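You operate a simulated robot arm through the tools that you are given. There is no shell and no other tool. Be economical: measure what you need, move in short steps, check, and stop when the job is done.

You are at the controls of a simulated robot arm. One attempt, no reset.

TASK
Mix vial Y5 on LOW, read its colour and put it back.
Fine: turn the mixer off again; low grey rack; leave the other vials alone.

Only the result counts: the job must be done as asked and must still hold three seconds after the hand-in. Knocking over, shifting, dropping, spilling or breaking anything else fails it.

THE ROBOT
A 7-joint arm with a two-finger parallel gripper, fixed in place. Base frame: the origin is at the foot of the arm, x ahead of it, y to its left, z up; the work surface is at about z = 0.004. Lengths are in m, angles in rad, forces in N, time in s.
With the tool pointing down near the work surface it reaches from about 0.22 to 0.58 m from the base axis. Its first joint turns from -1.152 to 1.152 rad. Payload 2.5 kg.
The tool frame sits at the grasp point between the pads (the TCP): z along the fingers, y along the line on which they close. The tips reach 0.023 m beyond it. Largest opening 0.094 m; finger width 0.038, thickness 0.01; the body of the gripper, 0.054 by 0.096 m, starts 0.039 m behind the TCP.
Orientation is that of the tool frame in the base frame, as [roll, pitch, yaw] about the fixed x, y, z axes, in that order (R = Rz(yaw) Ry(pitch) Rx(roll)). With the fingers straight down and closing along the base's y, the tool's x points along the base's -x, its y along +y and its z along -z.

THE INTERFACE
- The arm moves only by the tool send_rows. Its argument "steps" is a list of rows, each an object of numbers (a shift or turn left out is 0, a gripper value left out holds the last): "wx", "wy", "wz": the turn, a rotation vector about the tool's x, y, z in rad; "tx", "ty", "tz": the shift along the tool's x, y, z in m; "claw": the opening, from 0 (shut) to 1 (fully open). In form: [{"wx": .., "wy": .., "wz": .., "tx": .., "ty": .., "tz": .., "claw": ..}, ...]. A call has 1 to 12 rows; each row shifts and turns the commanded pose from where the row before left it, along the tool's axes as they then stand. Rows are played at 5 a second. More than 0.05 m and 0.15 rad between two rows, or a gripper value outside its range, and nothing of the call is played. A pose out of reach is approached as far as the arm can. The call stops where the force on the tool passes 40 N (or 10 N more than at its start, if that is more) or the arm is blocked; 0.2 s more then pass. Each finger travels about 0.108 m/s and halts on what it meets, pressing with about 35 N; the grip force reading is that of the motor and also rises with nothing between the fingers. The clock runs only during rows and for 0.2 s after the last one: add rows that do not move to give the fingers time. It gives the time, the measured TCP pose, the force on the tool (base axes), the opening and the grip force at its end, in the units of the frame above (readings bear some noise).
- Cameras (640 x 400 px; columns grow to the right, rows downward): "scene" is fixed at [0.109, -0.391, 0.5692]; the picture's right is [0.90, -0.43, 0.00], its down [-0.22, -0.46, -0.86] and it looks along [0.37, 0.78, -0.51] (base axes); focal length 370 px, centre (320, 200). "wrist" rides on the gripper at [0.086, 0.016, -0.074] in the tool frame; the picture's right is [-0.18, 0.98, 0.00], its down [-0.58, -0.11, -0.81] and it looks along [-0.79, -0.15, 0.59] (tool axes); focal length 243 px, centre (320, 200). There is no depth. A picture from a camera that has moved, and an enlarged one, comes with that camera's place and axes in the base frame and with its lens. The place of the scene camera against the robot may be out by one fixed shift of up to 0.025 m in any direction.
- camera(camera): a new picture of that camera. No time passes.
- zoom(camera, box): a new picture of the part [left, top, right, bottom] of that camera's present view, enlarged. No time passes.
- job_done(): hands the job in; it is judged then, once.

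Work in short steps. Places have to be worked out from the pictures, the camera data and where the tool is seen: move nearer, look again, correct. Check each grasp and each placing, and mend what went wrong. You have 120 turns and 76 pictures in all, those below and enlarged ones among them. Open the gripper and draw the arm clear of the work before you hand the job in, unless the task says otherwise; then end with one line.

The tools are called after "Call:" as name(argument=value, ...) on one line, values as JSON. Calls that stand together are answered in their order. send_rows: Moves the arm, as the interface text tells. Its arguments: {"type":"object","properties":{"steps":{"type":"array","items":{"type":"object","properties":{"wx":{"type":"number"},"wy":{"type":"number"},"wz":{"type":"number"},"tx":{"type":"number"},"ty":{"type":"number"},"tz":{"type":"number"},"claw":{"type":"number"}}}}},"required":["steps"]} The other tools are called the same way: camera (camera) takes a picture; zoom (camera, box) takes an enlarged picture of a part of a camera's view; job_done () hands the job in.

At the start:

```text
t: 0.0
tool_pos: [0.3736, 0.1035, 0.3418]
orientation: [-3.141, 0.0, -3.141]
force: [-0.2, 0.7, 1.0]
grip_width: 0.0939
finger_force: 0.0
```

scene: 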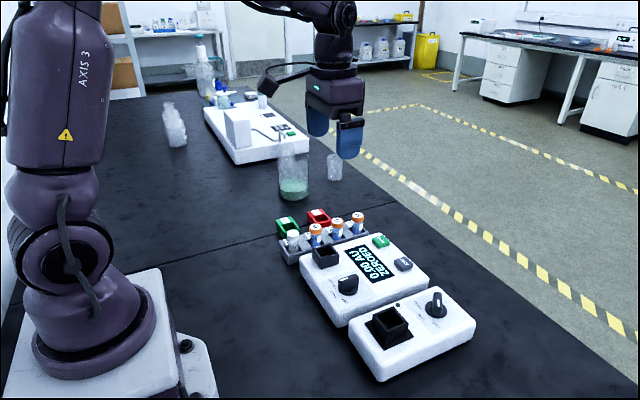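
wrist: 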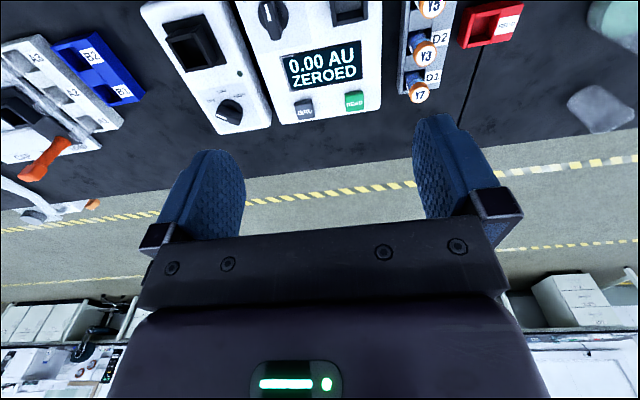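

The rack, a photometer and the mixer are in front; I zoom in to read the labels.

Call:
zoom(camera="scene", box=[260, 190, 440, 302])

Call:
zoom(camera="scene", box=[330, 270, 490, 390])

Call:
zoom(camera="wrist", box=[140, 0, 540, 140])

```text
3.56 times, centred on (350, 246) of scene
camera zoom: at [0.109, -0.391, 0.5692], right [0.9, -0.43, 0.0], down [-0.22, -0.46, -0.86], along [0.37, 0.78, -0.51], focal length 1314 px, centre (213, 36)
```

zoom: 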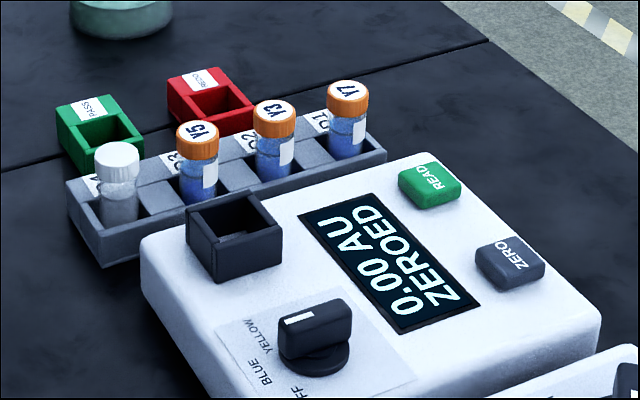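

```text
3.33 times, centred on (410, 330) of scene
camera zoom: at [0.109, -0.391, 0.5692], right [0.9, -0.43, 0.0], down [-0.22, -0.46, -0.86], along [0.37, 0.78, -0.51], focal length 1232 px, centre (20, -233)
```

zoom: 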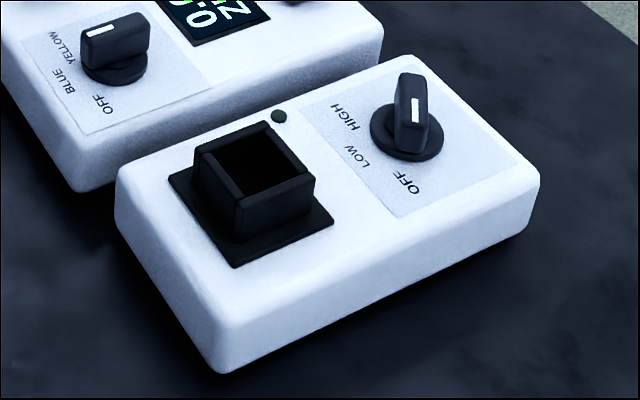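

```text
1.60 times, centred on (340, 70) of wrist
camera zoom: at [0.2883, 0.1202, 0.4152], right [0.18, 0.98, 0.0], down [0.58, -0.11, 0.81], along [0.79, -0.15, -0.59], focal length 388 px, centre (288, 408)
```

zoom: 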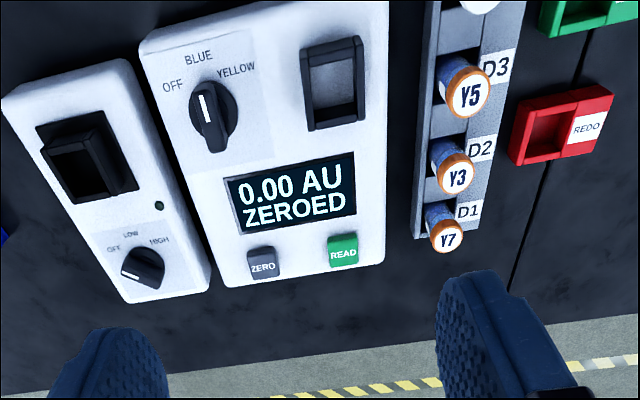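

Y5 is in the slot D3. I back the arm off towards the base so that the wrist camera sees the bench more centrally.

Call:
send_rows(steps=[{"tx": 0.04, "tz": -0.02}, {"tx": 0.04, "tz": -0.02}, {"tx": 0.03, "ty": 0.02}, {"ty": 0.02}])

Call:
camera(camera="wrist")

```text
t: 1.0
tool_pos: [0.2614, 0.1442, 0.3813]
orientation: [-3.141, 0.0, 3.141]
force: [0.2, -0.1, -0.1]
grip_width: 0.0941
finger_force: 0.0
```

```text
70 pictures are left
camera wrist: at [0.1763, 0.1601, 0.4558], right [0.18, 0.98, 0.0], down [0.58, -0.11, 0.81], along [0.79, -0.15, -0.59], focal length 243 px, centre (320, 200)
```

wrist: 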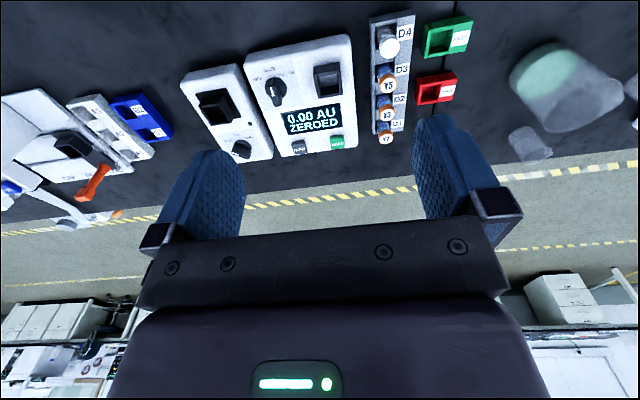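

Call:
zoom(camera="wrist", box=[170, 0, 330, 100])

Call:
zoom(camera="wrist", box=[170, 60, 330, 160])

Call:
zoom(camera="wrist", box=[310, 0, 490, 150])

Call:
zoom(camera="wrist", box=[0, 70, 190, 230])

```text
4.00 times, centred on (250, 50) of wrist
camera zoom: at [0.1763, 0.1601, 0.4558], right [0.18, 0.98, 0.0], down [0.58, -0.11, 0.81], along [0.79, -0.15, -0.59], focal length 970 px, centre (600, 800)
```

zoom: 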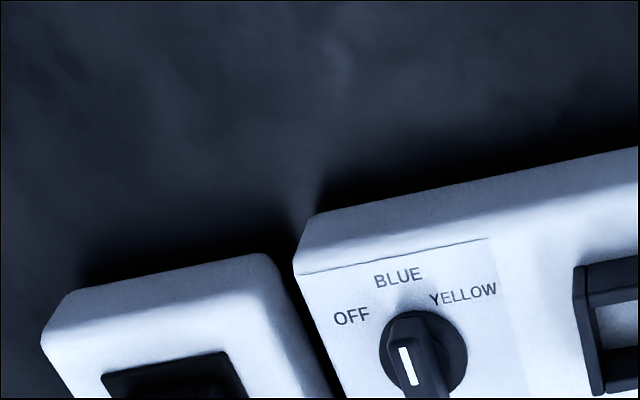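

```text
4.00 times, centred on (250, 110) of wrist
camera zoom: at [0.1763, 0.1601, 0.4558], right [0.18, 0.98, 0.0], down [0.58, -0.11, 0.81], along [0.79, -0.15, -0.59], focal length 970 px, centre (600, 560)
```

zoom: 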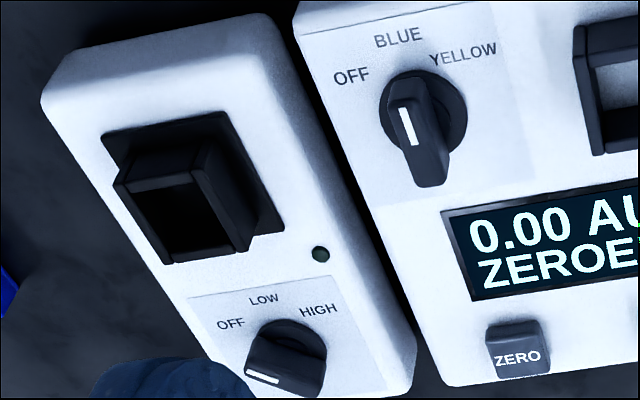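

```text
2.67 times, centred on (400, 75) of wrist
camera zoom: at [0.1763, 0.1601, 0.4558], right [0.18, 0.98, 0.0], down [0.58, -0.11, 0.81], along [0.79, -0.15, -0.59], focal length 647 px, centre (107, 533)
```

zoom: 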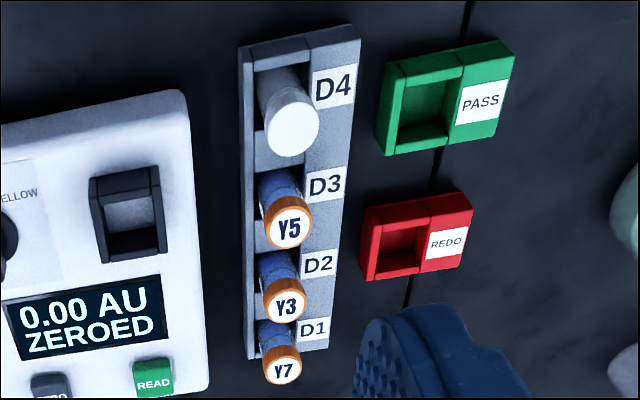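

```text
2.50 times, centred on (95, 150) of wrist
camera zoom: at [0.1763, 0.1601, 0.4558], right [0.18, 0.98, 0.0], down [0.58, -0.11, 0.81], along [0.79, -0.15, -0.59], focal length 606 px, centre (882, 325)
```

zoom: 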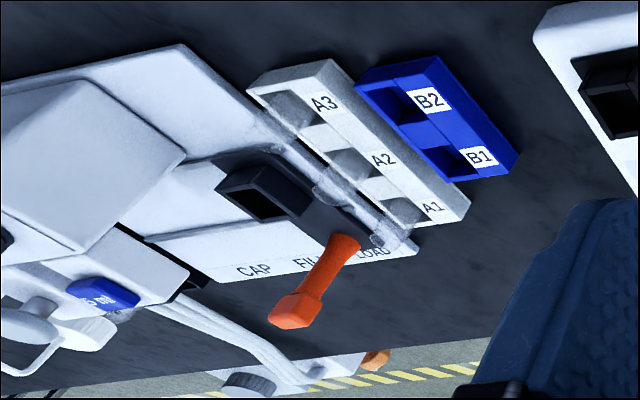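

The photometer's knob seems to be near BLUE or YELLOW; this has to be seen sharply. I lower the arm for a nearer view of both dials.

Call:
send_rows(steps=[{"tx": -0.02, "ty": -0.015, "tz": 0.04}, {"tx": -0.02, "ty": -0.015, "tz": 0.04}, {"tx": -0.02, "ty": -0.015, "tz": 0.04}, {"tx": -0.015, "ty": -0.015, "tz": 0.04}, {}])

Call:
camera(camera="wrist")

Call:
zoom(camera="wrist", box=[220, 20, 380, 120])

```text
t: 2.2
tool_pos: [0.3365, 0.0839, 0.2183]
orientation: [-3.14, 0.0, -3.141]
force: [0.6, -0.2, 0.2]
grip_width: 0.094
finger_force: 0.0
```

```text
65 pictures are left
camera wrist: at [0.2502, 0.1001, 0.2925], right [0.18, 0.98, 0.0], down [0.58, -0.11, 0.81], along [0.79, -0.15, -0.59], focal length 243 px, centre (320, 200)
```

wrist: 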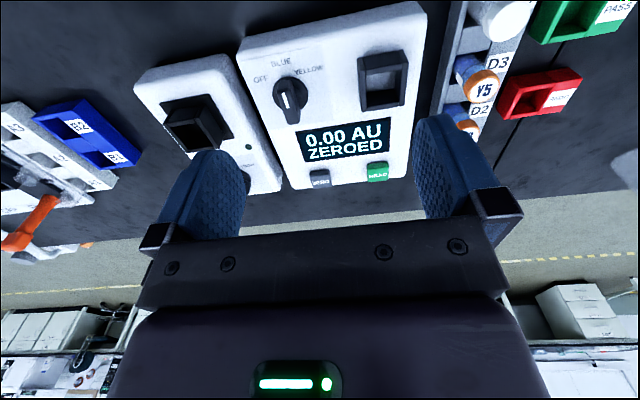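

```text
4.00 times, centred on (300, 70) of wrist
camera zoom: at [0.2502, 0.1001, 0.2925], right [0.18, 0.98, 0.0], down [0.58, -0.11, 0.81], along [0.79, -0.15, -0.59], focal length 970 px, centre (400, 720)
```

zoom: 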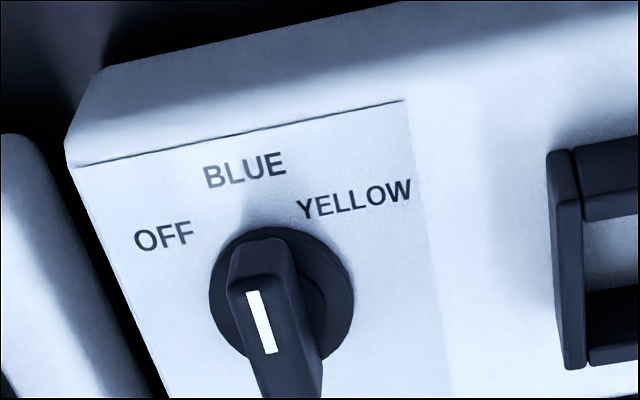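

The photometer's knob is on BLUE and it is zeroed; the liquid looks blue too. By two views the Y5 cap top is near (0.401, 0.230, 0.070), with a pitch of about 0.056 m along x. I move over it with a partly closed gripper.

Call:
send_rows(steps=[{"tx": -0.016, "ty": 0.04, "claw": 0.6}, {"tx": -0.016, "ty": 0.04}, {"tx": -0.016, "ty": 0.036, "tz": 0.03}, {"tx": -0.0165, "ty": 0.03, "tz": 0.038}, {}])

Call:
camera(camera="wrist")

Call:
camera(camera="scene")

```text
refused: row 4 steps farther than a row can; nothing moved
```

```text
63 pictures are left
camera wrist: at [0.2502, 0.1001, 0.2925], right [0.18, 0.98, 0.0], down [0.58, -0.11, 0.81], along [0.79, -0.15, -0.59], focal length 243 px, centre (320, 200)
```

wrist: 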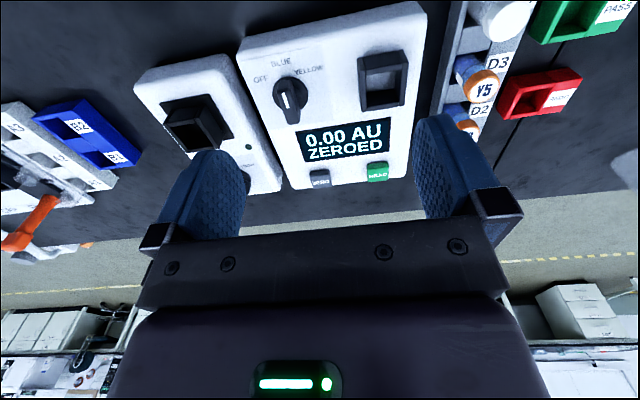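

```text
62 pictures are left
```

scene: 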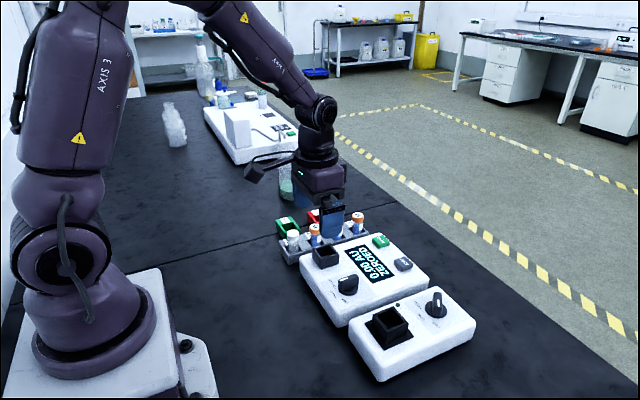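

One row was too long; I resend with shorter steps.

Call:
send_rows(steps=[{"tx": -0.016, "ty": 0.036, "claw": 0.6}, {"tx": -0.016, "ty": 0.036}, {"tx": -0.016, "ty": 0.036, "tz": 0.02}, {"tx": -0.0165, "ty": 0.038, "tz": 0.02}, {"tz": 0.028}, {}])

Call:
camera(camera="wrist")

Call:
camera(camera="scene")

```text
t: 3.6
tool_pos: [0.4015, 0.2305, 0.1501]
orientation: [3.14, 0.0, 3.14]
force: [0.1, -0.2, -0.3]
grip_width: 0.0563
finger_force: 0.1
```

```text
61 pictures are left
camera wrist: at [0.3162, 0.2466, 0.2252], right [0.18, 0.98, 0.0], down [0.58, -0.11, 0.81], along [0.79, -0.15, -0.59], focal length 243 px, centre (320, 200)
```

wrist: 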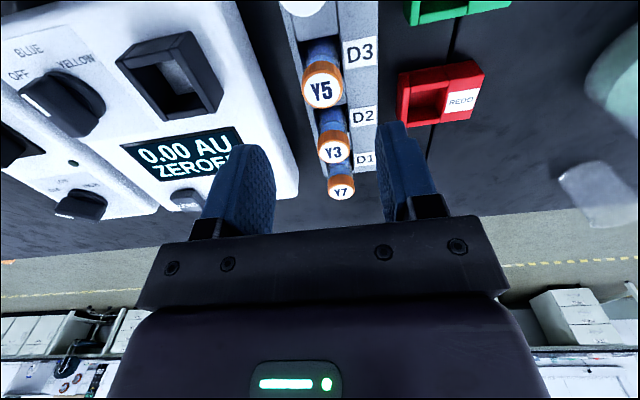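

```text
60 pictures are left
```

scene: 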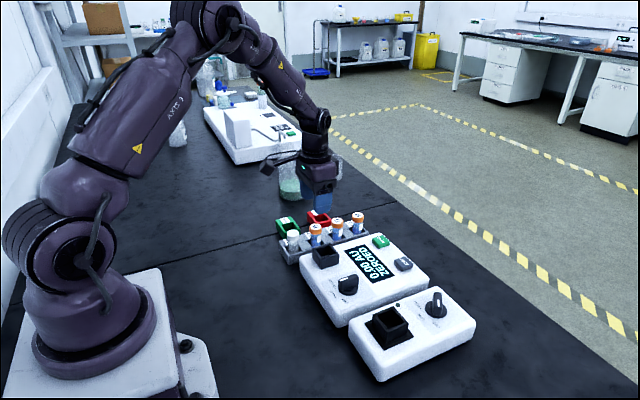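

The cap sits exactly below the TCP. I narrow the opening to clear the photometer's side, and come down part of the way.

Call:
send_rows(steps=[{"claw": 0.45}, {"tz": 0.03}, {"tz": 0.03}, {"tz": 0.01}, {}])

Call:
camera(camera="wrist")

Call:
zoom(camera="scene", box=[260, 170, 420, 270])

```text
t: 4.8
tool_pos: [0.4035, 0.2316, 0.0832]
orientation: [3.142, 0.001, -3.14]
force: [-0.7, -0.3, 0.0]
grip_width: 0.0423
finger_force: 0.0
```

```text
59 pictures are left
camera wrist: at [0.3171, 0.2472, 0.1572], right [0.18, 0.98, 0.0], down [0.58, -0.11, 0.81], along [0.79, -0.15, -0.59], focal length 243 px, centre (320, 200)
```

wrist: 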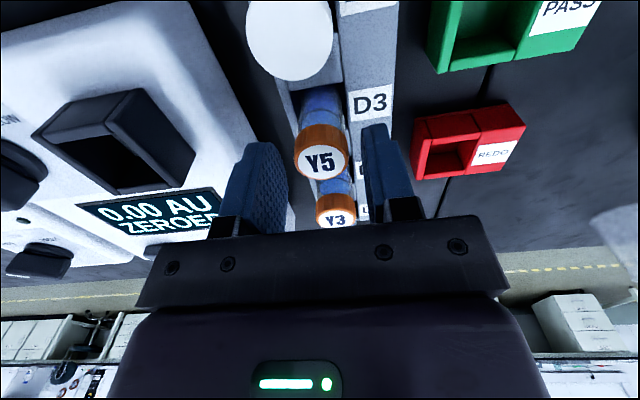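

```text
4.00 times, centred on (340, 220) of scene
camera zoom: at [0.109, -0.391, 0.5692], right [0.9, -0.43, 0.0], down [-0.22, -0.46, -0.86], along [0.37, 0.78, -0.51], focal length 1478 px, centre (240, 120)
```

zoom: 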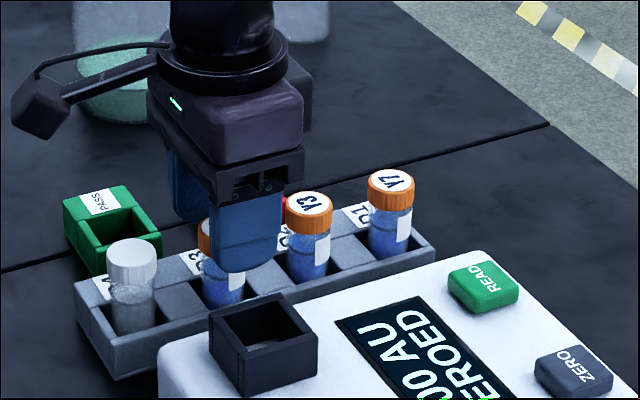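

Fingers straddle the cap and clear the photometer's edge. I descend to about z = 0.060 and close.

Call:
send_rows(steps=[{"tz": 0.012}, {"tz": 0.011}, {}, {"claw": 0.0}, {}, {}])

Call:
camera(camera="wrist")

```text
t: 6.2
tool_pos: [0.4026, 0.2312, 0.0602]
orientation: [-3.141, -0.001, -3.141]
force: [-0.5, -0.2, 0.3]
grip_width: 0.026
finger_force: 34.8
```

```text
57 pictures are left
camera wrist: at [0.3169, 0.2474, 0.1338], right [0.18, 0.98, 0.0], down [0.58, -0.11, 0.81], along [0.79, -0.15, -0.59], focal length 243 px, centre (320, 200)
```

wrist: 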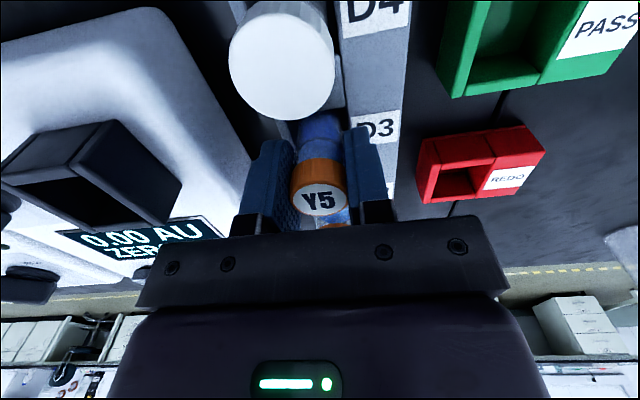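

Gripped at 0.026 m (the cap), with the TCP at (0.4026, 0.2312, 0.0602), which I keep for the return. I lift straight up.

Call:
send_rows(steps=[{"tz": -0.02}, {"tz": -0.03}, {"tz": -0.04}, {"tz": -0.03}, {}])

Call:
zoom(camera="scene", box=[240, 130, 480, 280])

Call:
camera(camera="wrist")

```text
t: 7.4
tool_pos: [0.403, 0.2274, 0.1787]
orientation: [3.14, 0.001, 3.141]
force: [-0.2, -0.8, -0.2]
grip_width: 0.026
finger_force: 35.1
```

```text
2.67 times, centred on (360, 205) of scene
camera zoom: at [0.109, -0.391, 0.5692], right [0.9, -0.43, 0.0], down [-0.22, -0.46, -0.86], along [0.37, 0.78, -0.51], focal length 985 px, centre (213, 187)
```

zoom: 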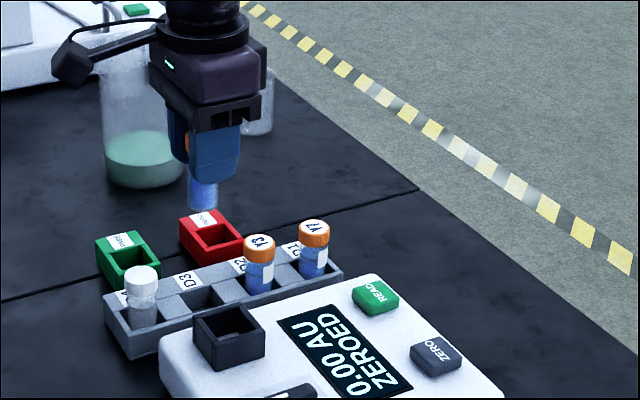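

```text
55 pictures are left
camera wrist: at [0.3171, 0.2442, 0.2547], right [0.18, 0.98, 0.0], down [0.58, -0.11, 0.81], along [0.79, -0.15, -0.59], focal length 243 px, centre (320, 200)
```

wrist: 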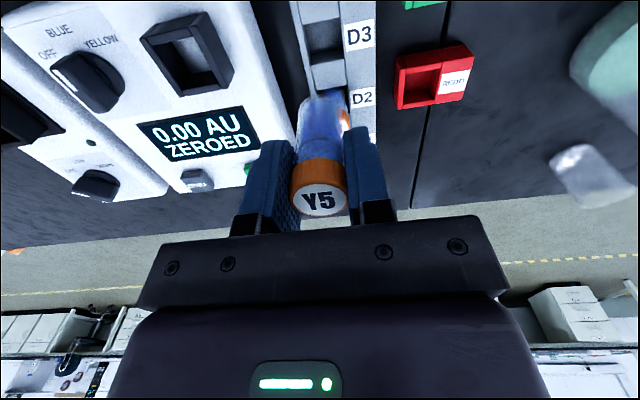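

Y5 hangs upright, its bottom about 0.053 m below the TCP. I carry it over towards the mixer, stopping to the side of it so that the cup is seen free of the vial.

Call:
send_rows(steps=[{"tz": -0.03}, {"tx": 0.008, "ty": -0.041}, {"tx": 0.008, "ty": -0.041}, {"tx": 0.008, "ty": -0.041}, {"tx": 0.008, "ty": -0.041}, {"tx": 0.008, "ty": -0.041}, {"tx": 0.008, "ty": -0.041}, {"tx": 0.008, "ty": -0.041}, {"tx": 0.008, "ty": -0.041}, {}])

Call:
camera(camera="wrist")

```text
t: 9.6
tool_pos: [0.3392, -0.0995, 0.2092]
orientation: [-3.141, -0.001, 3.14]
force: [0.7, -0.7, -1.0]
grip_width: 0.026
finger_force: 35.2
```

```text
54 pictures are left
camera wrist: at [0.2542, -0.0838, 0.2831], right [0.18, 0.98, 0.0], down [0.58, -0.11, 0.81], along [0.79, -0.15, -0.59], focal length 243 px, centre (320, 200)
```

wrist: 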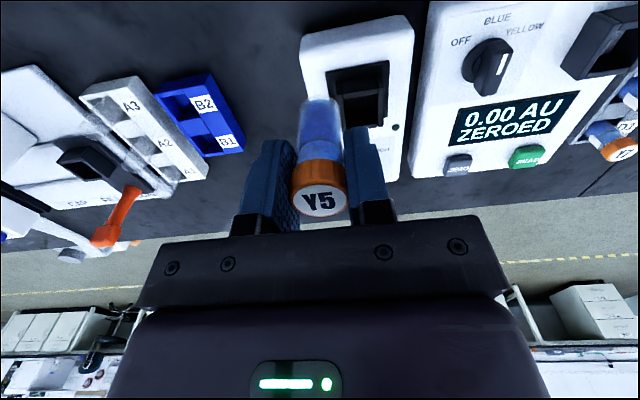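

Call:
send_rows(steps=[{"ty": -0.04}, {"tx": 0.02}, {}])

Call:
zoom(camera="wrist", box=[320, 0, 520, 160])

```text
t: 10.4
tool_pos: [0.32, -0.1376, 0.2104]
orientation: [-3.141, 0.001, 3.142]
force: [-0.4, 0.9, -0.3]
grip_width: 0.0262
finger_force: 35.5
```

```text
2.50 times, centred on (420, 80) of wrist
camera zoom: at [0.2336, -0.1218, 0.2844], right [0.18, 0.98, 0.0], down [0.58, -0.11, 0.81], along [0.79, -0.15, -0.59], focal length 606 px, centre (70, 500)
```

zoom: 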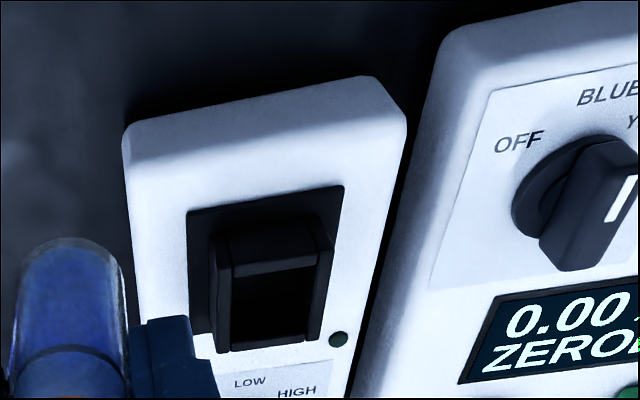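

The cup's top is near (0.395, -0.070, 0.075), aligned with the base axes. I bring the vial over it, about 0.02 m above the rim, to compare directly.

Call:
send_rows(steps=[{"tx": -0.037, "ty": 0.033}, {"tx": -0.037, "ty": 0.0345}, {"tz": 0.03}, {"tz": 0.03}, {}])

Call:
zoom(camera="wrist", box=[240, 30, 400, 130])

Call:
zoom(camera="scene", box=[320, 240, 480, 340])

```text
refused: row 2 steps farther than a row can; nothing moved
```

```text
4.00 times, centred on (320, 80) of wrist
camera zoom: at [0.2336, -0.1218, 0.2844], right [0.18, 0.98, 0.0], down [0.58, -0.11, 0.81], along [0.79, -0.15, -0.59], focal length 970 px, centre (320, 680)
```

zoom: 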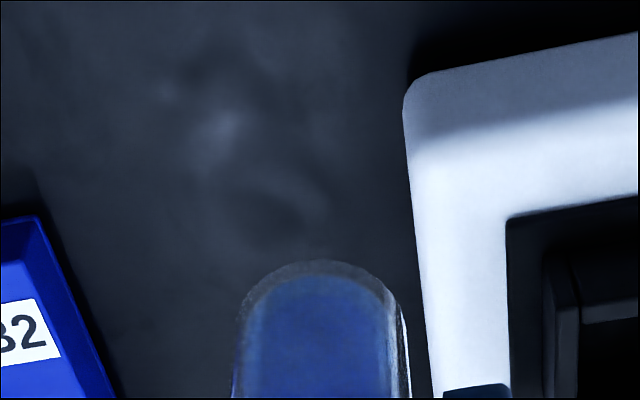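

```text
4.00 times, centred on (400, 290) of scene
camera zoom: at [0.109, -0.391, 0.5692], right [0.9, -0.43, 0.0], down [-0.22, -0.46, -0.86], along [0.37, 0.78, -0.51], focal length 1478 px, centre (0, -160)
```

zoom: 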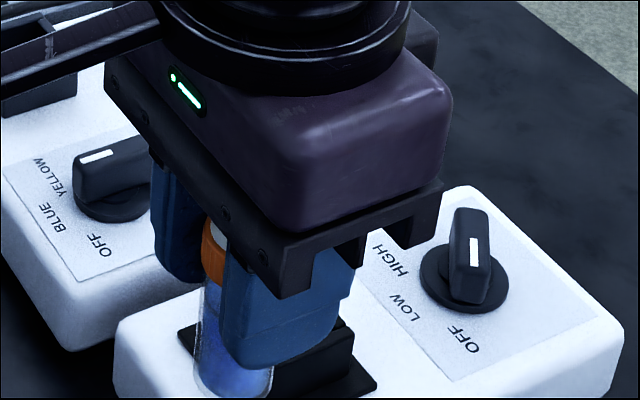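

Steps were slightly too long; I resend shorter ones.

Call:
send_rows(steps=[{"tx": -0.025, "ty": 0.0225}, {"tx": -0.025, "ty": 0.0225}, {"tx": -0.024, "ty": 0.0225}, {"tz": 0.03}, {"tz": 0.03}, {}])

```text
t: 11.8
tool_pos: [0.3898, -0.0716, 0.1486]
orientation: [-3.14, -0.001, 3.141]
force: [0.0, 0.6, -0.5]
grip_width: 0.0259
finger_force: 34.7
```

Call:
zoom(camera="wrist", box=[240, 30, 400, 130])

Call:
zoom(camera="scene", box=[320, 260, 480, 360])

```text
4.00 times, centred on (320, 80) of wrist
camera zoom: at [0.3043, -0.0554, 0.2236], right [0.18, 0.98, 0.0], down [0.58, -0.11, 0.81], along [0.79, -0.15, -0.59], focal length 970 px, centre (320, 680)
```

zoom: 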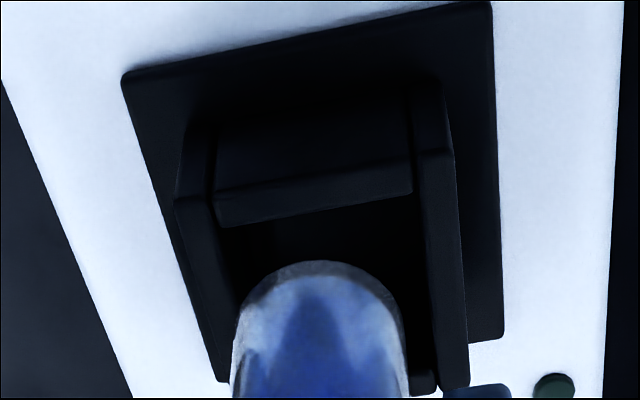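

```text
4.00 times, centred on (400, 310) of scene
camera zoom: at [0.109, -0.391, 0.5692], right [0.9, -0.43, 0.0], down [-0.22, -0.46, -0.86], along [0.37, 0.78, -0.51], focal length 1478 px, centre (0, -240)
```

zoom: 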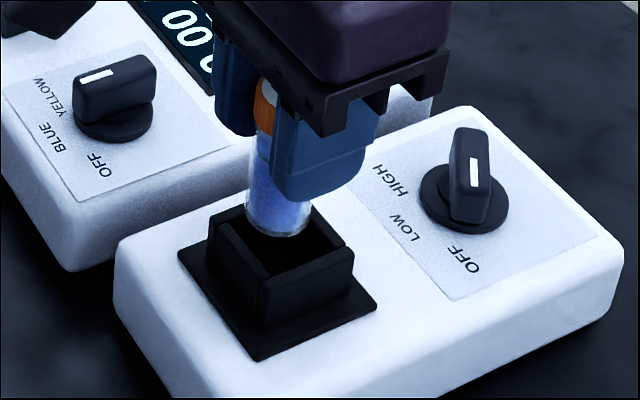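

Relative to the vial (at 0.390, -0.072), the cup centre is at about (0.395, -0.070). I shift by 5 mm and lower to just inside the rim.

Call:
send_rows(steps=[{"tx": -0.005, "ty": 0.0015}, {"tz": 0.012}, {"tz": 0.008}, {}])

Call:
zoom(camera="wrist", box=[240, 30, 400, 130])

Call:
zoom(camera="scene", box=[320, 260, 480, 360])

```text
t: 12.8
tool_pos: [0.3972, -0.0695, 0.13]
orientation: [3.14, 0.0, 3.14]
force: [0.1, -1.1, -0.8]
grip_width: 0.026
finger_force: 34.6
```

```text
4.00 times, centred on (320, 80) of wrist
camera zoom: at [0.3111, -0.0535, 0.2049], right [0.18, 0.98, 0.0], down [0.58, -0.11, 0.81], along [0.79, -0.15, -0.59], focal length 970 px, centre (320, 680)
```

zoom: 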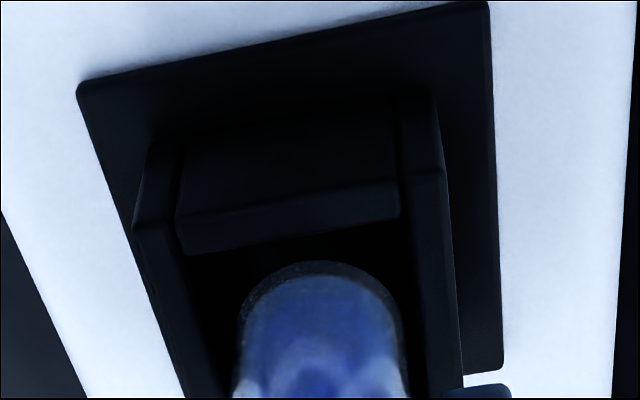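

```text
4.00 times, centred on (400, 310) of scene
camera zoom: at [0.109, -0.391, 0.5692], right [0.9, -0.43, 0.0], down [-0.22, -0.46, -0.86], along [0.37, 0.78, -0.51], focal length 1478 px, centre (0, -240)
```

zoom: 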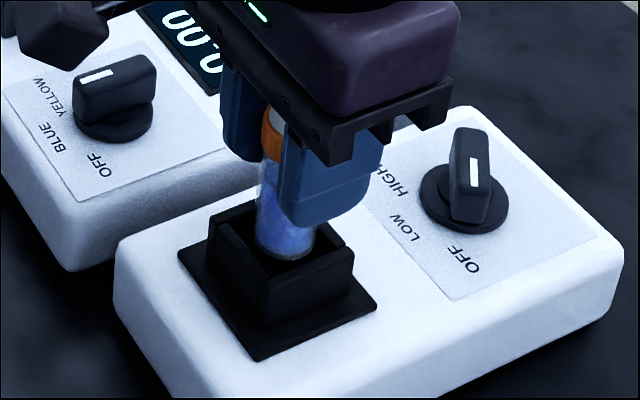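

Scene and wrist together suggest the vial is already a little below the rim and about 3 mm too far in x. I correct and lower gently.

Call:
send_rows(steps=[{"tx": 0.003}, {"tz": 0.005}, {"tz": 0.005}, {}])

Call:
zoom(camera="scene", box=[340, 280, 440, 350])

```text
t: 13.8
tool_pos: [0.3936, -0.0687, 0.1196]
orientation: [-3.141, 0.0, 3.14]
force: [-0.6, 0.5, -0.4]
grip_width: 0.0259
finger_force: 34.9
```

```text
5.71 times, centred on (390, 315) of scene
camera zoom: at [0.109, -0.391, 0.5692], right [0.9, -0.43, 0.0], down [-0.22, -0.46, -0.86], along [0.37, 0.78, -0.51], focal length 2111 px, centre (-80, -457)
```

zoom: 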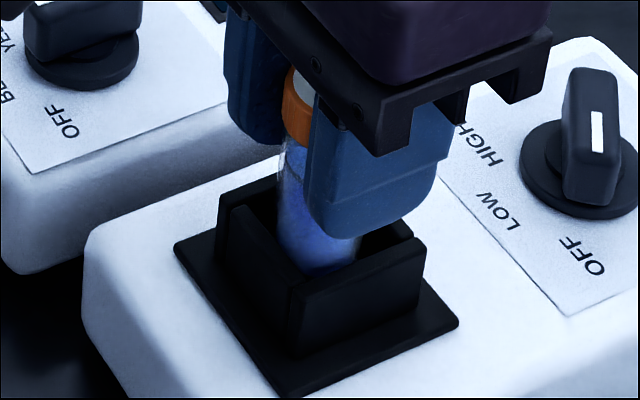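

The vial is inside the cup. I go on down in small steps, watching for contact.

Call:
send_rows(steps=[{"tz": 0.004}, {"tz": 0.004}, {"tz": 0.003}, {}])

Call:
zoom(camera="scene", box=[340, 280, 440, 350])

```text
t: 14.8
tool_pos: [0.3947, -0.0692, 0.1093]
orientation: [-3.14, 0.0, 3.141]
force: [-2.8, -0.4, 12.9]
grip_width: 0.026
finger_force: 35.1
```

```text
5.71 times, centred on (390, 315) of scene
camera zoom: at [0.109, -0.391, 0.5693], right [0.9, -0.43, 0.0], down [-0.22, -0.46, -0.86], along [0.37, 0.78, -0.51], focal length 2111 px, centre (-80, -457)
```

zoom: 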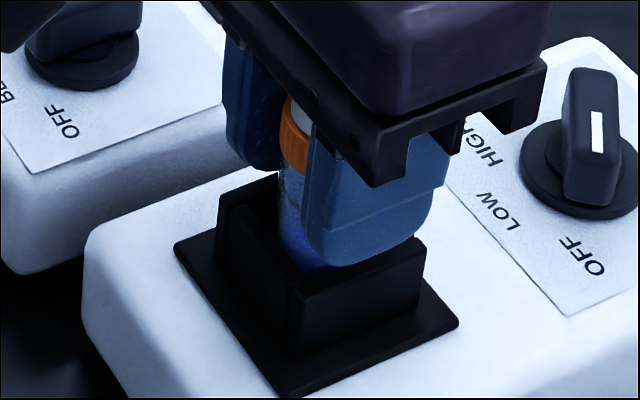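

There is 13 N of upward contact: the vial stands on the cup's floor. I release it and rise.

Call:
send_rows(steps=[{"tz": -0.001}, {"claw": 0.5}, {}, {}, {"tz": -0.02}, {"tz": -0.03}, {"tz": -0.04}, {}])

Call:
camera(camera="wrist")

Call:
zoom(camera="scene", box=[340, 260, 480, 350])

```text
t: 16.6
tool_pos: [0.3936, -0.0691, 0.2021]
orientation: [-3.141, -0.001, 3.142]
force: [0.0, 0.3, 0.3]
grip_width: 0.0468
finger_force: 0.1
```

```text
44 pictures are left
camera wrist: at [0.3087, -0.0523, 0.2763], right [0.18, 0.98, 0.0], down [0.58, -0.11, 0.81], along [0.79, -0.15, -0.59], focal length 243 px, centre (320, 200)
```

wrist: 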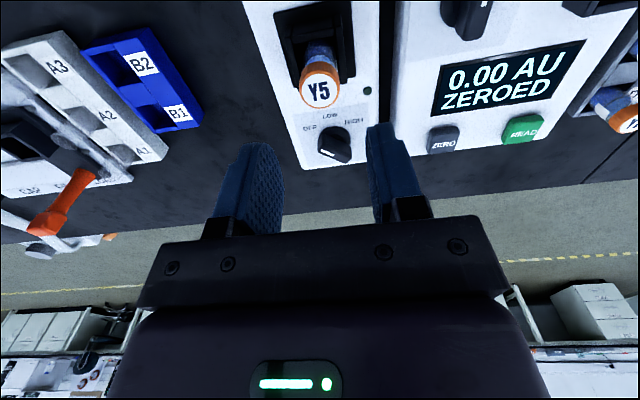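

```text
4.44 times, centred on (410, 305) of scene
camera zoom: at [0.109, -0.391, 0.5692], right [0.9, -0.43, 0.0], down [-0.22, -0.46, -0.86], along [0.37, 0.78, -0.51], focal length 1642 px, centre (-80, -267)
```

zoom: 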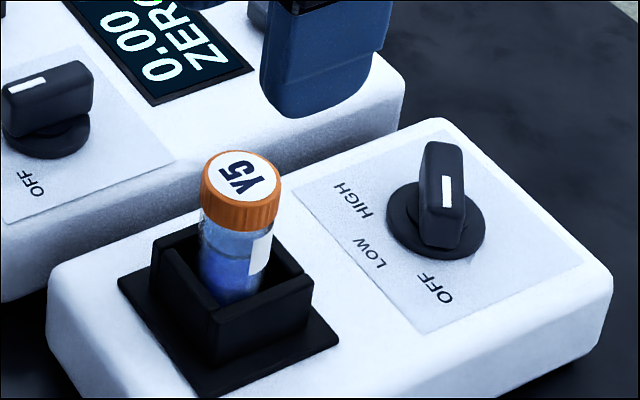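

Y5 is seated in the mixer. Next is its knob, near (0.489, -0.070); the labels lie about 45° apart with LOW facing the base. I zoom to measure it.

Call:
zoom(camera="wrist", box=[270, 80, 400, 170])

```text
4.44 times, centred on (335, 125) of wrist
camera zoom: at [0.3087, -0.0523, 0.2763], right [0.18, 0.98, 0.0], down [0.58, -0.11, 0.81], along [0.79, -0.15, -0.59], focal length 1078 px, centre (253, 533)
```

zoom: 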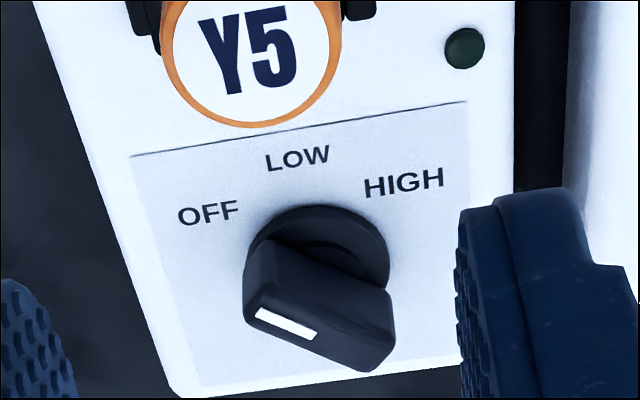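

The bar's top centre is near (0.490, -0.070, 0.080), pointing to OFF (225° in base axes). I go over it and turn the tool by 45°, so that the fingers close across the bar.

Call:
send_rows(steps=[{"tx": -0.033}, {"tx": -0.033}, {"tx": -0.0305}, {"wz": -0.131}, {"wz": -0.131}, {"wz": -0.131}, {"wz": -0.131}, {"wz": -0.131}, {"wz": -0.13}, {"tz": 0.04}, {}])

Call:
camera(camera="wrist")

Call:
zoom(camera="scene", box=[340, 210, 500, 350])

```text
t: 19.0
tool_pos: [0.4899, -0.0699, 0.1598]
orientation: [-3.141, 0.0, -2.356]
force: [-0.2, 0.2, -0.4]
grip_width: 0.0471
finger_force: 0.1
```

```text
41 pictures are left
camera wrist: at [0.4185, -0.1189, 0.2358], right [-0.57, 0.82, 0.0], down [0.49, 0.33, 0.81], along [0.67, 0.46, -0.59], focal length 243 px, centre (320, 200)
```

wrist: 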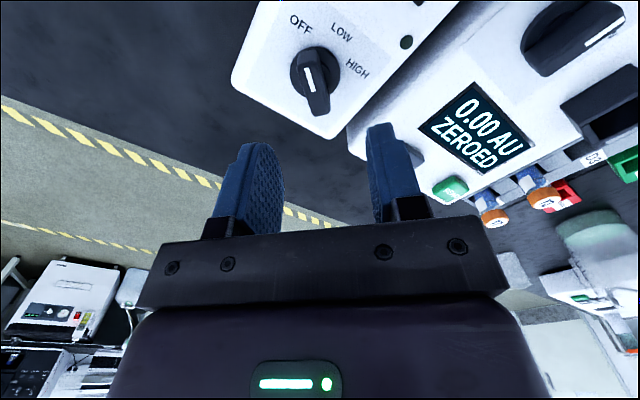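

```text
2.86 times, centred on (420, 280) of scene
camera zoom: at [0.109, -0.391, 0.5692], right [0.9, -0.43, 0.0], down [-0.22, -0.46, -0.86], along [0.37, 0.78, -0.51], focal length 1056 px, centre (34, -29)
```

zoom: 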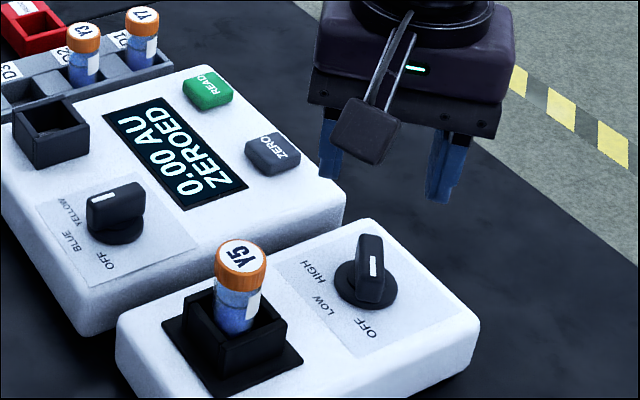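

Call:
zoom(camera="wrist", box=[260, 30, 380, 130])

```text
4.00 times, centred on (320, 80) of wrist
camera zoom: at [0.4185, -0.1189, 0.2358], right [-0.57, 0.82, 0.0], down [0.49, 0.33, 0.81], along [0.67, 0.46, -0.59], focal length 970 px, centre (320, 680)
```

zoom: 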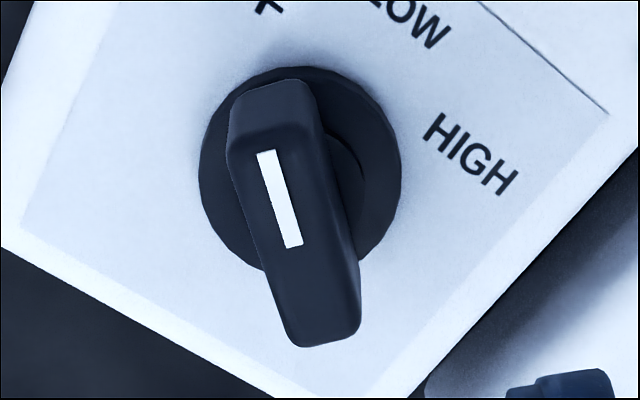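

The bar centre is at (0.493, -0.072), so I shift by 3.5 mm and come down until the tips reach about 10 mm along the bar.

Call:
send_rows(steps=[{"ty": -0.0035}, {"tz": 0.03}, {"tz": 0.022}, {"tz": 0.014}, {}])

Call:
camera(camera="wrist")

Call:
zoom(camera="scene", box=[340, 210, 500, 350])

```text
t: 20.2
tool_pos: [0.4946, -0.073, 0.0923]
orientation: [3.141, 0.0, -2.356]
force: [-0.6, -0.5, -0.3]
grip_width: 0.0469
finger_force: 0.1
```

```text
38 pictures are left
camera wrist: at [0.4216, -0.1228, 0.1671], right [-0.56, 0.83, 0.0], down [0.49, 0.33, 0.81], along [0.67, 0.45, -0.59], focal length 243 px, centre (320, 200)
```

wrist: 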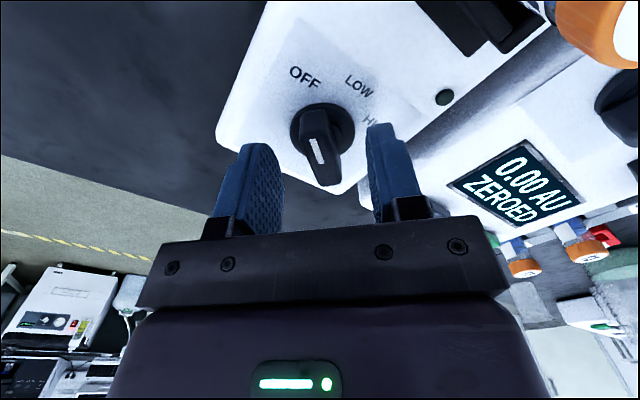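

```text
2.86 times, centred on (420, 280) of scene
camera zoom: at [0.109, -0.391, 0.5692], right [0.9, -0.43, 0.0], down [-0.22, -0.46, -0.86], along [0.37, 0.78, -0.51], focal length 1056 px, centre (34, -29)
```

zoom: 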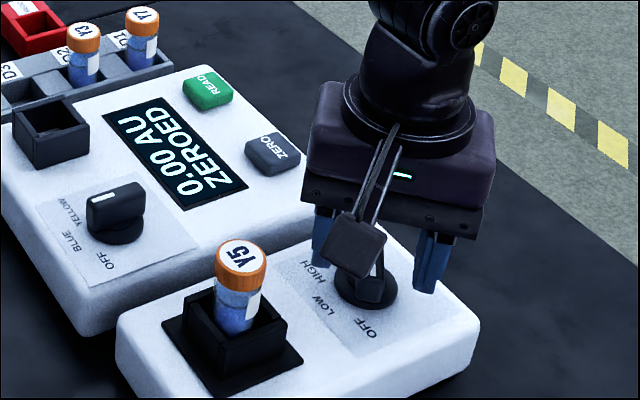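

The bar is centred between the fingers, its top about 16 mm below the TCP. I go down 4 mm more and close on it.

Call:
send_rows(steps=[{"tz": 0.004}, {"claw": 0.0}, {}, {}])

```text
t: 21.2
tool_pos: [0.4935, -0.0725, 0.0888]
orientation: [3.14, 0.0, -2.354]
force: [-2.0, 4.5, 1.0]
grip_width: 0.0148
finger_force: 45.3
```

Gripped on the bar (0.015 m). I turn it 45° clockwise as seen from above, to LOW.

Call:
send_rows(steps=[{"wz": 0.131}, {"wz": 0.131}, {"wz": 0.131}, {"wz": 0.131}, {"wz": 0.131}, {"wz": 0.131}, {}])

Call:
zoom(camera="wrist", box=[240, 0, 480, 180])

Call:
zoom(camera="scene", box=[340, 210, 500, 350])

```text
t: 22.8
tool_pos: [0.4934, -0.0698, 0.0905]
orientation: [3.14, -0.007, 3.139]
force: [-26.3, 13.7, 13.9]
grip_width: 0.0151
finger_force: 44.6
```

```text
2.22 times, centred on (360, 90) of wrist
camera zoom: at [0.4077, -0.0541, 0.1645], right [0.19, 0.98, 0.0], down [0.59, -0.11, 0.8], along [0.79, -0.15, -0.6], focal length 539 px, centre (231, 444)
```

zoom: 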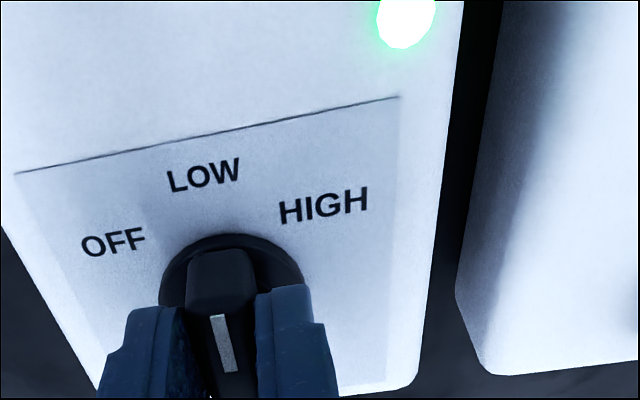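

```text
2.86 times, centred on (420, 280) of scene
camera zoom: at [0.109, -0.391, 0.5693], right [0.9, -0.43, 0.0], down [-0.22, -0.46, -0.86], along [0.37, 0.78, -0.51], focal length 1056 px, centre (34, -29)
```

zoom: 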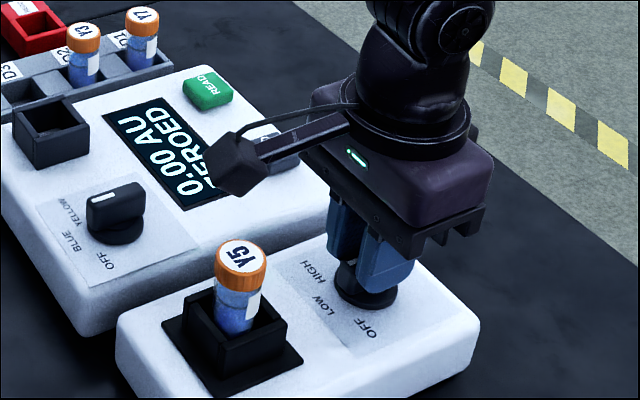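

The lamp lit green and the pointer stands at LOW. I ease the grip open (there is side load) and let it mix for some seconds.

Call:
send_rows(steps=[{"claw": 0.4}, {}, {}, {}, {}, {}, {}, {}, {}, {}, {}, {}])

Call:
zoom(camera="wrist", box=[240, 0, 480, 180])

Call:
zoom(camera="scene", box=[340, 260, 440, 350])

```text
t: 25.4
tool_pos: [0.4942, -0.0709, 0.0895]
orientation: [3.141, 0.001, 3.139]
force: [0.5, 0.1, 0.8]
grip_width: 0.0378
finger_force: 0.0
```

```text
2.22 times, centred on (360, 90) of wrist
camera zoom: at [0.4083, -0.055, 0.1642], right [0.19, 0.98, 0.0], down [0.58, -0.11, 0.81], along [0.79, -0.15, -0.59], focal length 539 px, centre (231, 444)
```

zoom: 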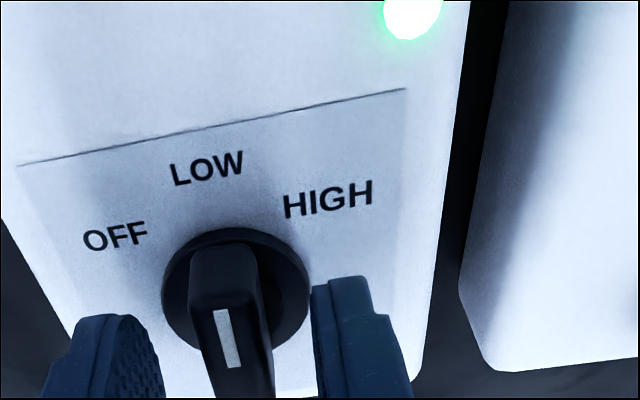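

```text
4.44 times, centred on (390, 305) of scene
camera zoom: at [0.109, -0.391, 0.5692], right [0.9, -0.43, 0.0], down [-0.22, -0.46, -0.86], along [0.37, 0.78, -0.51], focal length 1642 px, centre (9, -267)
```

zoom: 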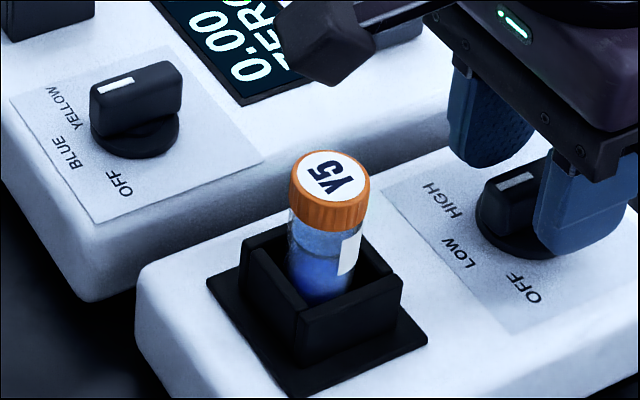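

It is running. I wait some five seconds more.

Call:
send_rows(steps=[{}, {}, {}, {}, {}, {}, {}, {}, {}, {}, {}, {}])

Call:
send_rows(steps=[{}, {}, {}, {}, {}, {}, {}, {}, {}, {}, {}, {}])

Call:
send_rows(steps=[{}, {}, {}, {}, {}, {}, {}, {}, {}, {}, {}, {}])

Call:
zoom(camera="scene", box=[340, 260, 440, 350])

Call:
zoom(camera="wrist", box=[240, 0, 480, 180])

```text
t: 28.0
tool_pos: [0.4939, -0.0702, 0.0901]
orientation: [3.141, 0.0, 3.139]
force: [-0.4, -0.1, -0.7]
grip_width: 0.0375
finger_force: 0.0
```

```text
t: 30.6
tool_pos: [0.4946, -0.0706, 0.0896]
orientation: [3.141, 0.001, 3.14]
force: [0.4, 1.1, -0.5]
grip_width: 0.0375
finger_force: 0.0
```

```text
t: 33.2
tool_pos: [0.4949, -0.0719, 0.0902]
orientation: [3.141, 0.0, 3.141]
force: [0.1, -0.6, -0.2]
grip_width: 0.0376
finger_force: 0.0
```

```text
4.44 times, centred on (390, 305) of scene
camera zoom: at [0.109, -0.391, 0.5692], right [0.9, -0.43, 0.0], down [-0.22, -0.46, -0.86], along [0.37, 0.78, -0.51], focal length 1642 px, centre (9, -267)
```

zoom: 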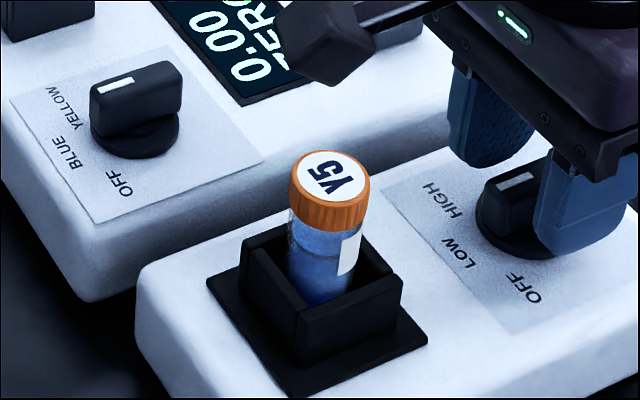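

```text
2.22 times, centred on (360, 90) of wrist
camera zoom: at [0.4083, -0.055, 0.1642], right [0.19, 0.98, 0.0], down [0.58, -0.11, 0.81], along [0.79, -0.15, -0.59], focal length 539 px, centre (231, 444)
```

zoom: 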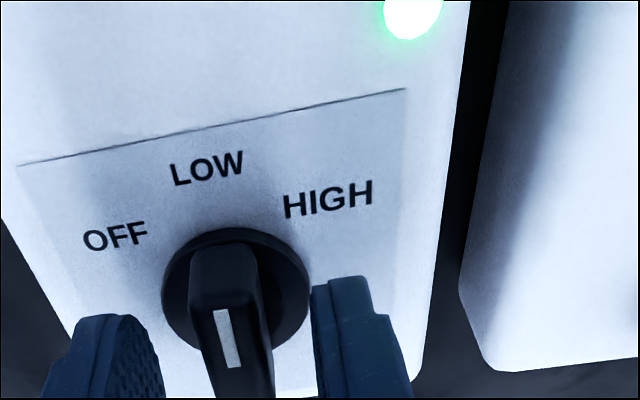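

The liquid, layered before, now looks even. I grip the knob again and turn it back to OFF.

Call:
send_rows(steps=[{"tx": 0.002}, {"claw": 0.0}, {}, {}, {"wz": -0.131}, {"wz": -0.131}, {"wz": -0.131}, {"wz": -0.131}, {"wz": -0.131}, {"wz": -0.131}, {}])

Call:
send_rows(steps=[{"claw": 0.45}, {}, {}])

Call:
camera(camera="wrist")

```text
t: 35.6
tool_pos: [0.4935, -0.0724, 0.09]
orientation: [-3.136, 0.004, -2.355]
force: [15.5, -0.4, 7.4]
grip_width: 0.0148
finger_force: 44.4
```

```text
t: 36.4
tool_pos: [0.4913, -0.0718, 0.0881]
orientation: [-3.141, 0.0, -2.356]
force: [-0.5, 0.0, -0.4]
grip_width: 0.0424
finger_force: 0.0
```

```text
30 pictures are left
camera wrist: at [0.4194, -0.1215, 0.1637], right [-0.56, 0.83, 0.0], down [0.49, 0.33, 0.81], along [0.67, 0.46, -0.59], focal length 243 px, centre (320, 200)
```

wrist: 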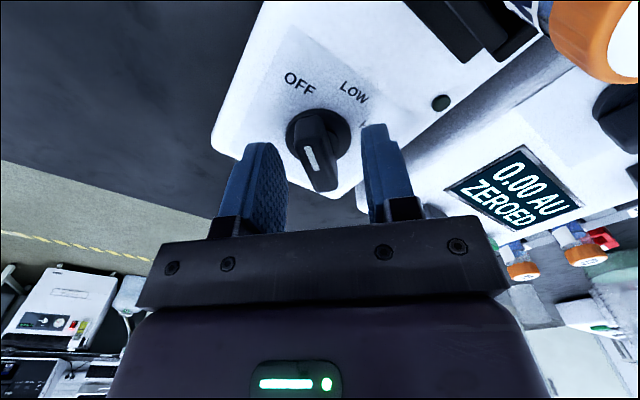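

The lamp is dark and the knob is at OFF. I rise, turn back, and go over Y5.

Call:
send_rows(steps=[{"tz": -0.04}, {"tz": -0.04}, {"tz": -0.03}, {"wz": 0.131}, {"wz": 0.131}, {"wz": 0.131}, {"wz": 0.131}, {"wz": 0.131}, {"wz": 0.13}, {"tx": 0.049}, {"tx": 0.049, "ty": 0.002}, {}])

Call:
camera(camera="wrist")

```text
t: 39.0
tool_pos: [0.395, -0.0664, 0.2031]
orientation: [-3.14, 0.001, 3.14]
force: [0.2, -0.2, 0.2]
grip_width: 0.042
finger_force: 0.0
```

```text
29 pictures are left
camera wrist: at [0.31, -0.051, 0.2775], right [0.19, 0.98, 0.0], down [0.58, -0.11, 0.81], along [0.79, -0.15, -0.59], focal length 243 px, centre (320, 200)
```

wrist: 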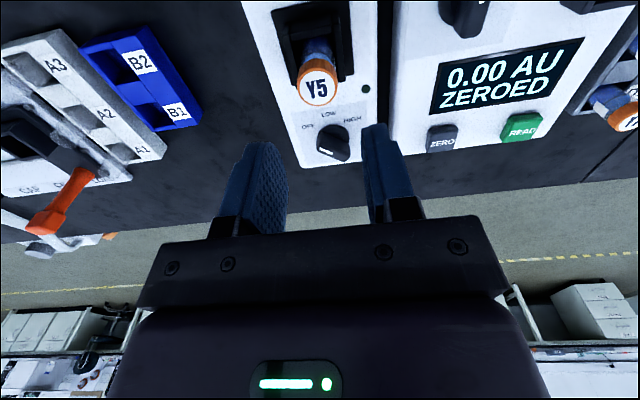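

Cap is under the TCP save for about 2.5 mm in y. I correct, descend and grip at the same height as before.

Call:
send_rows(steps=[{"ty": -0.0025}, {"tz": 0.04}, {"tz": 0.035}, {"tz": 0.018}, {}, {"claw": 0.0}, {}, {}])

```text
t: 40.8
tool_pos: [0.394, -0.0734, 0.1086]
orientation: [3.139, 0.0, -3.141]
force: [2.2, 7.2, 2.0]
grip_width: 0.0259
finger_force: 35.5
```

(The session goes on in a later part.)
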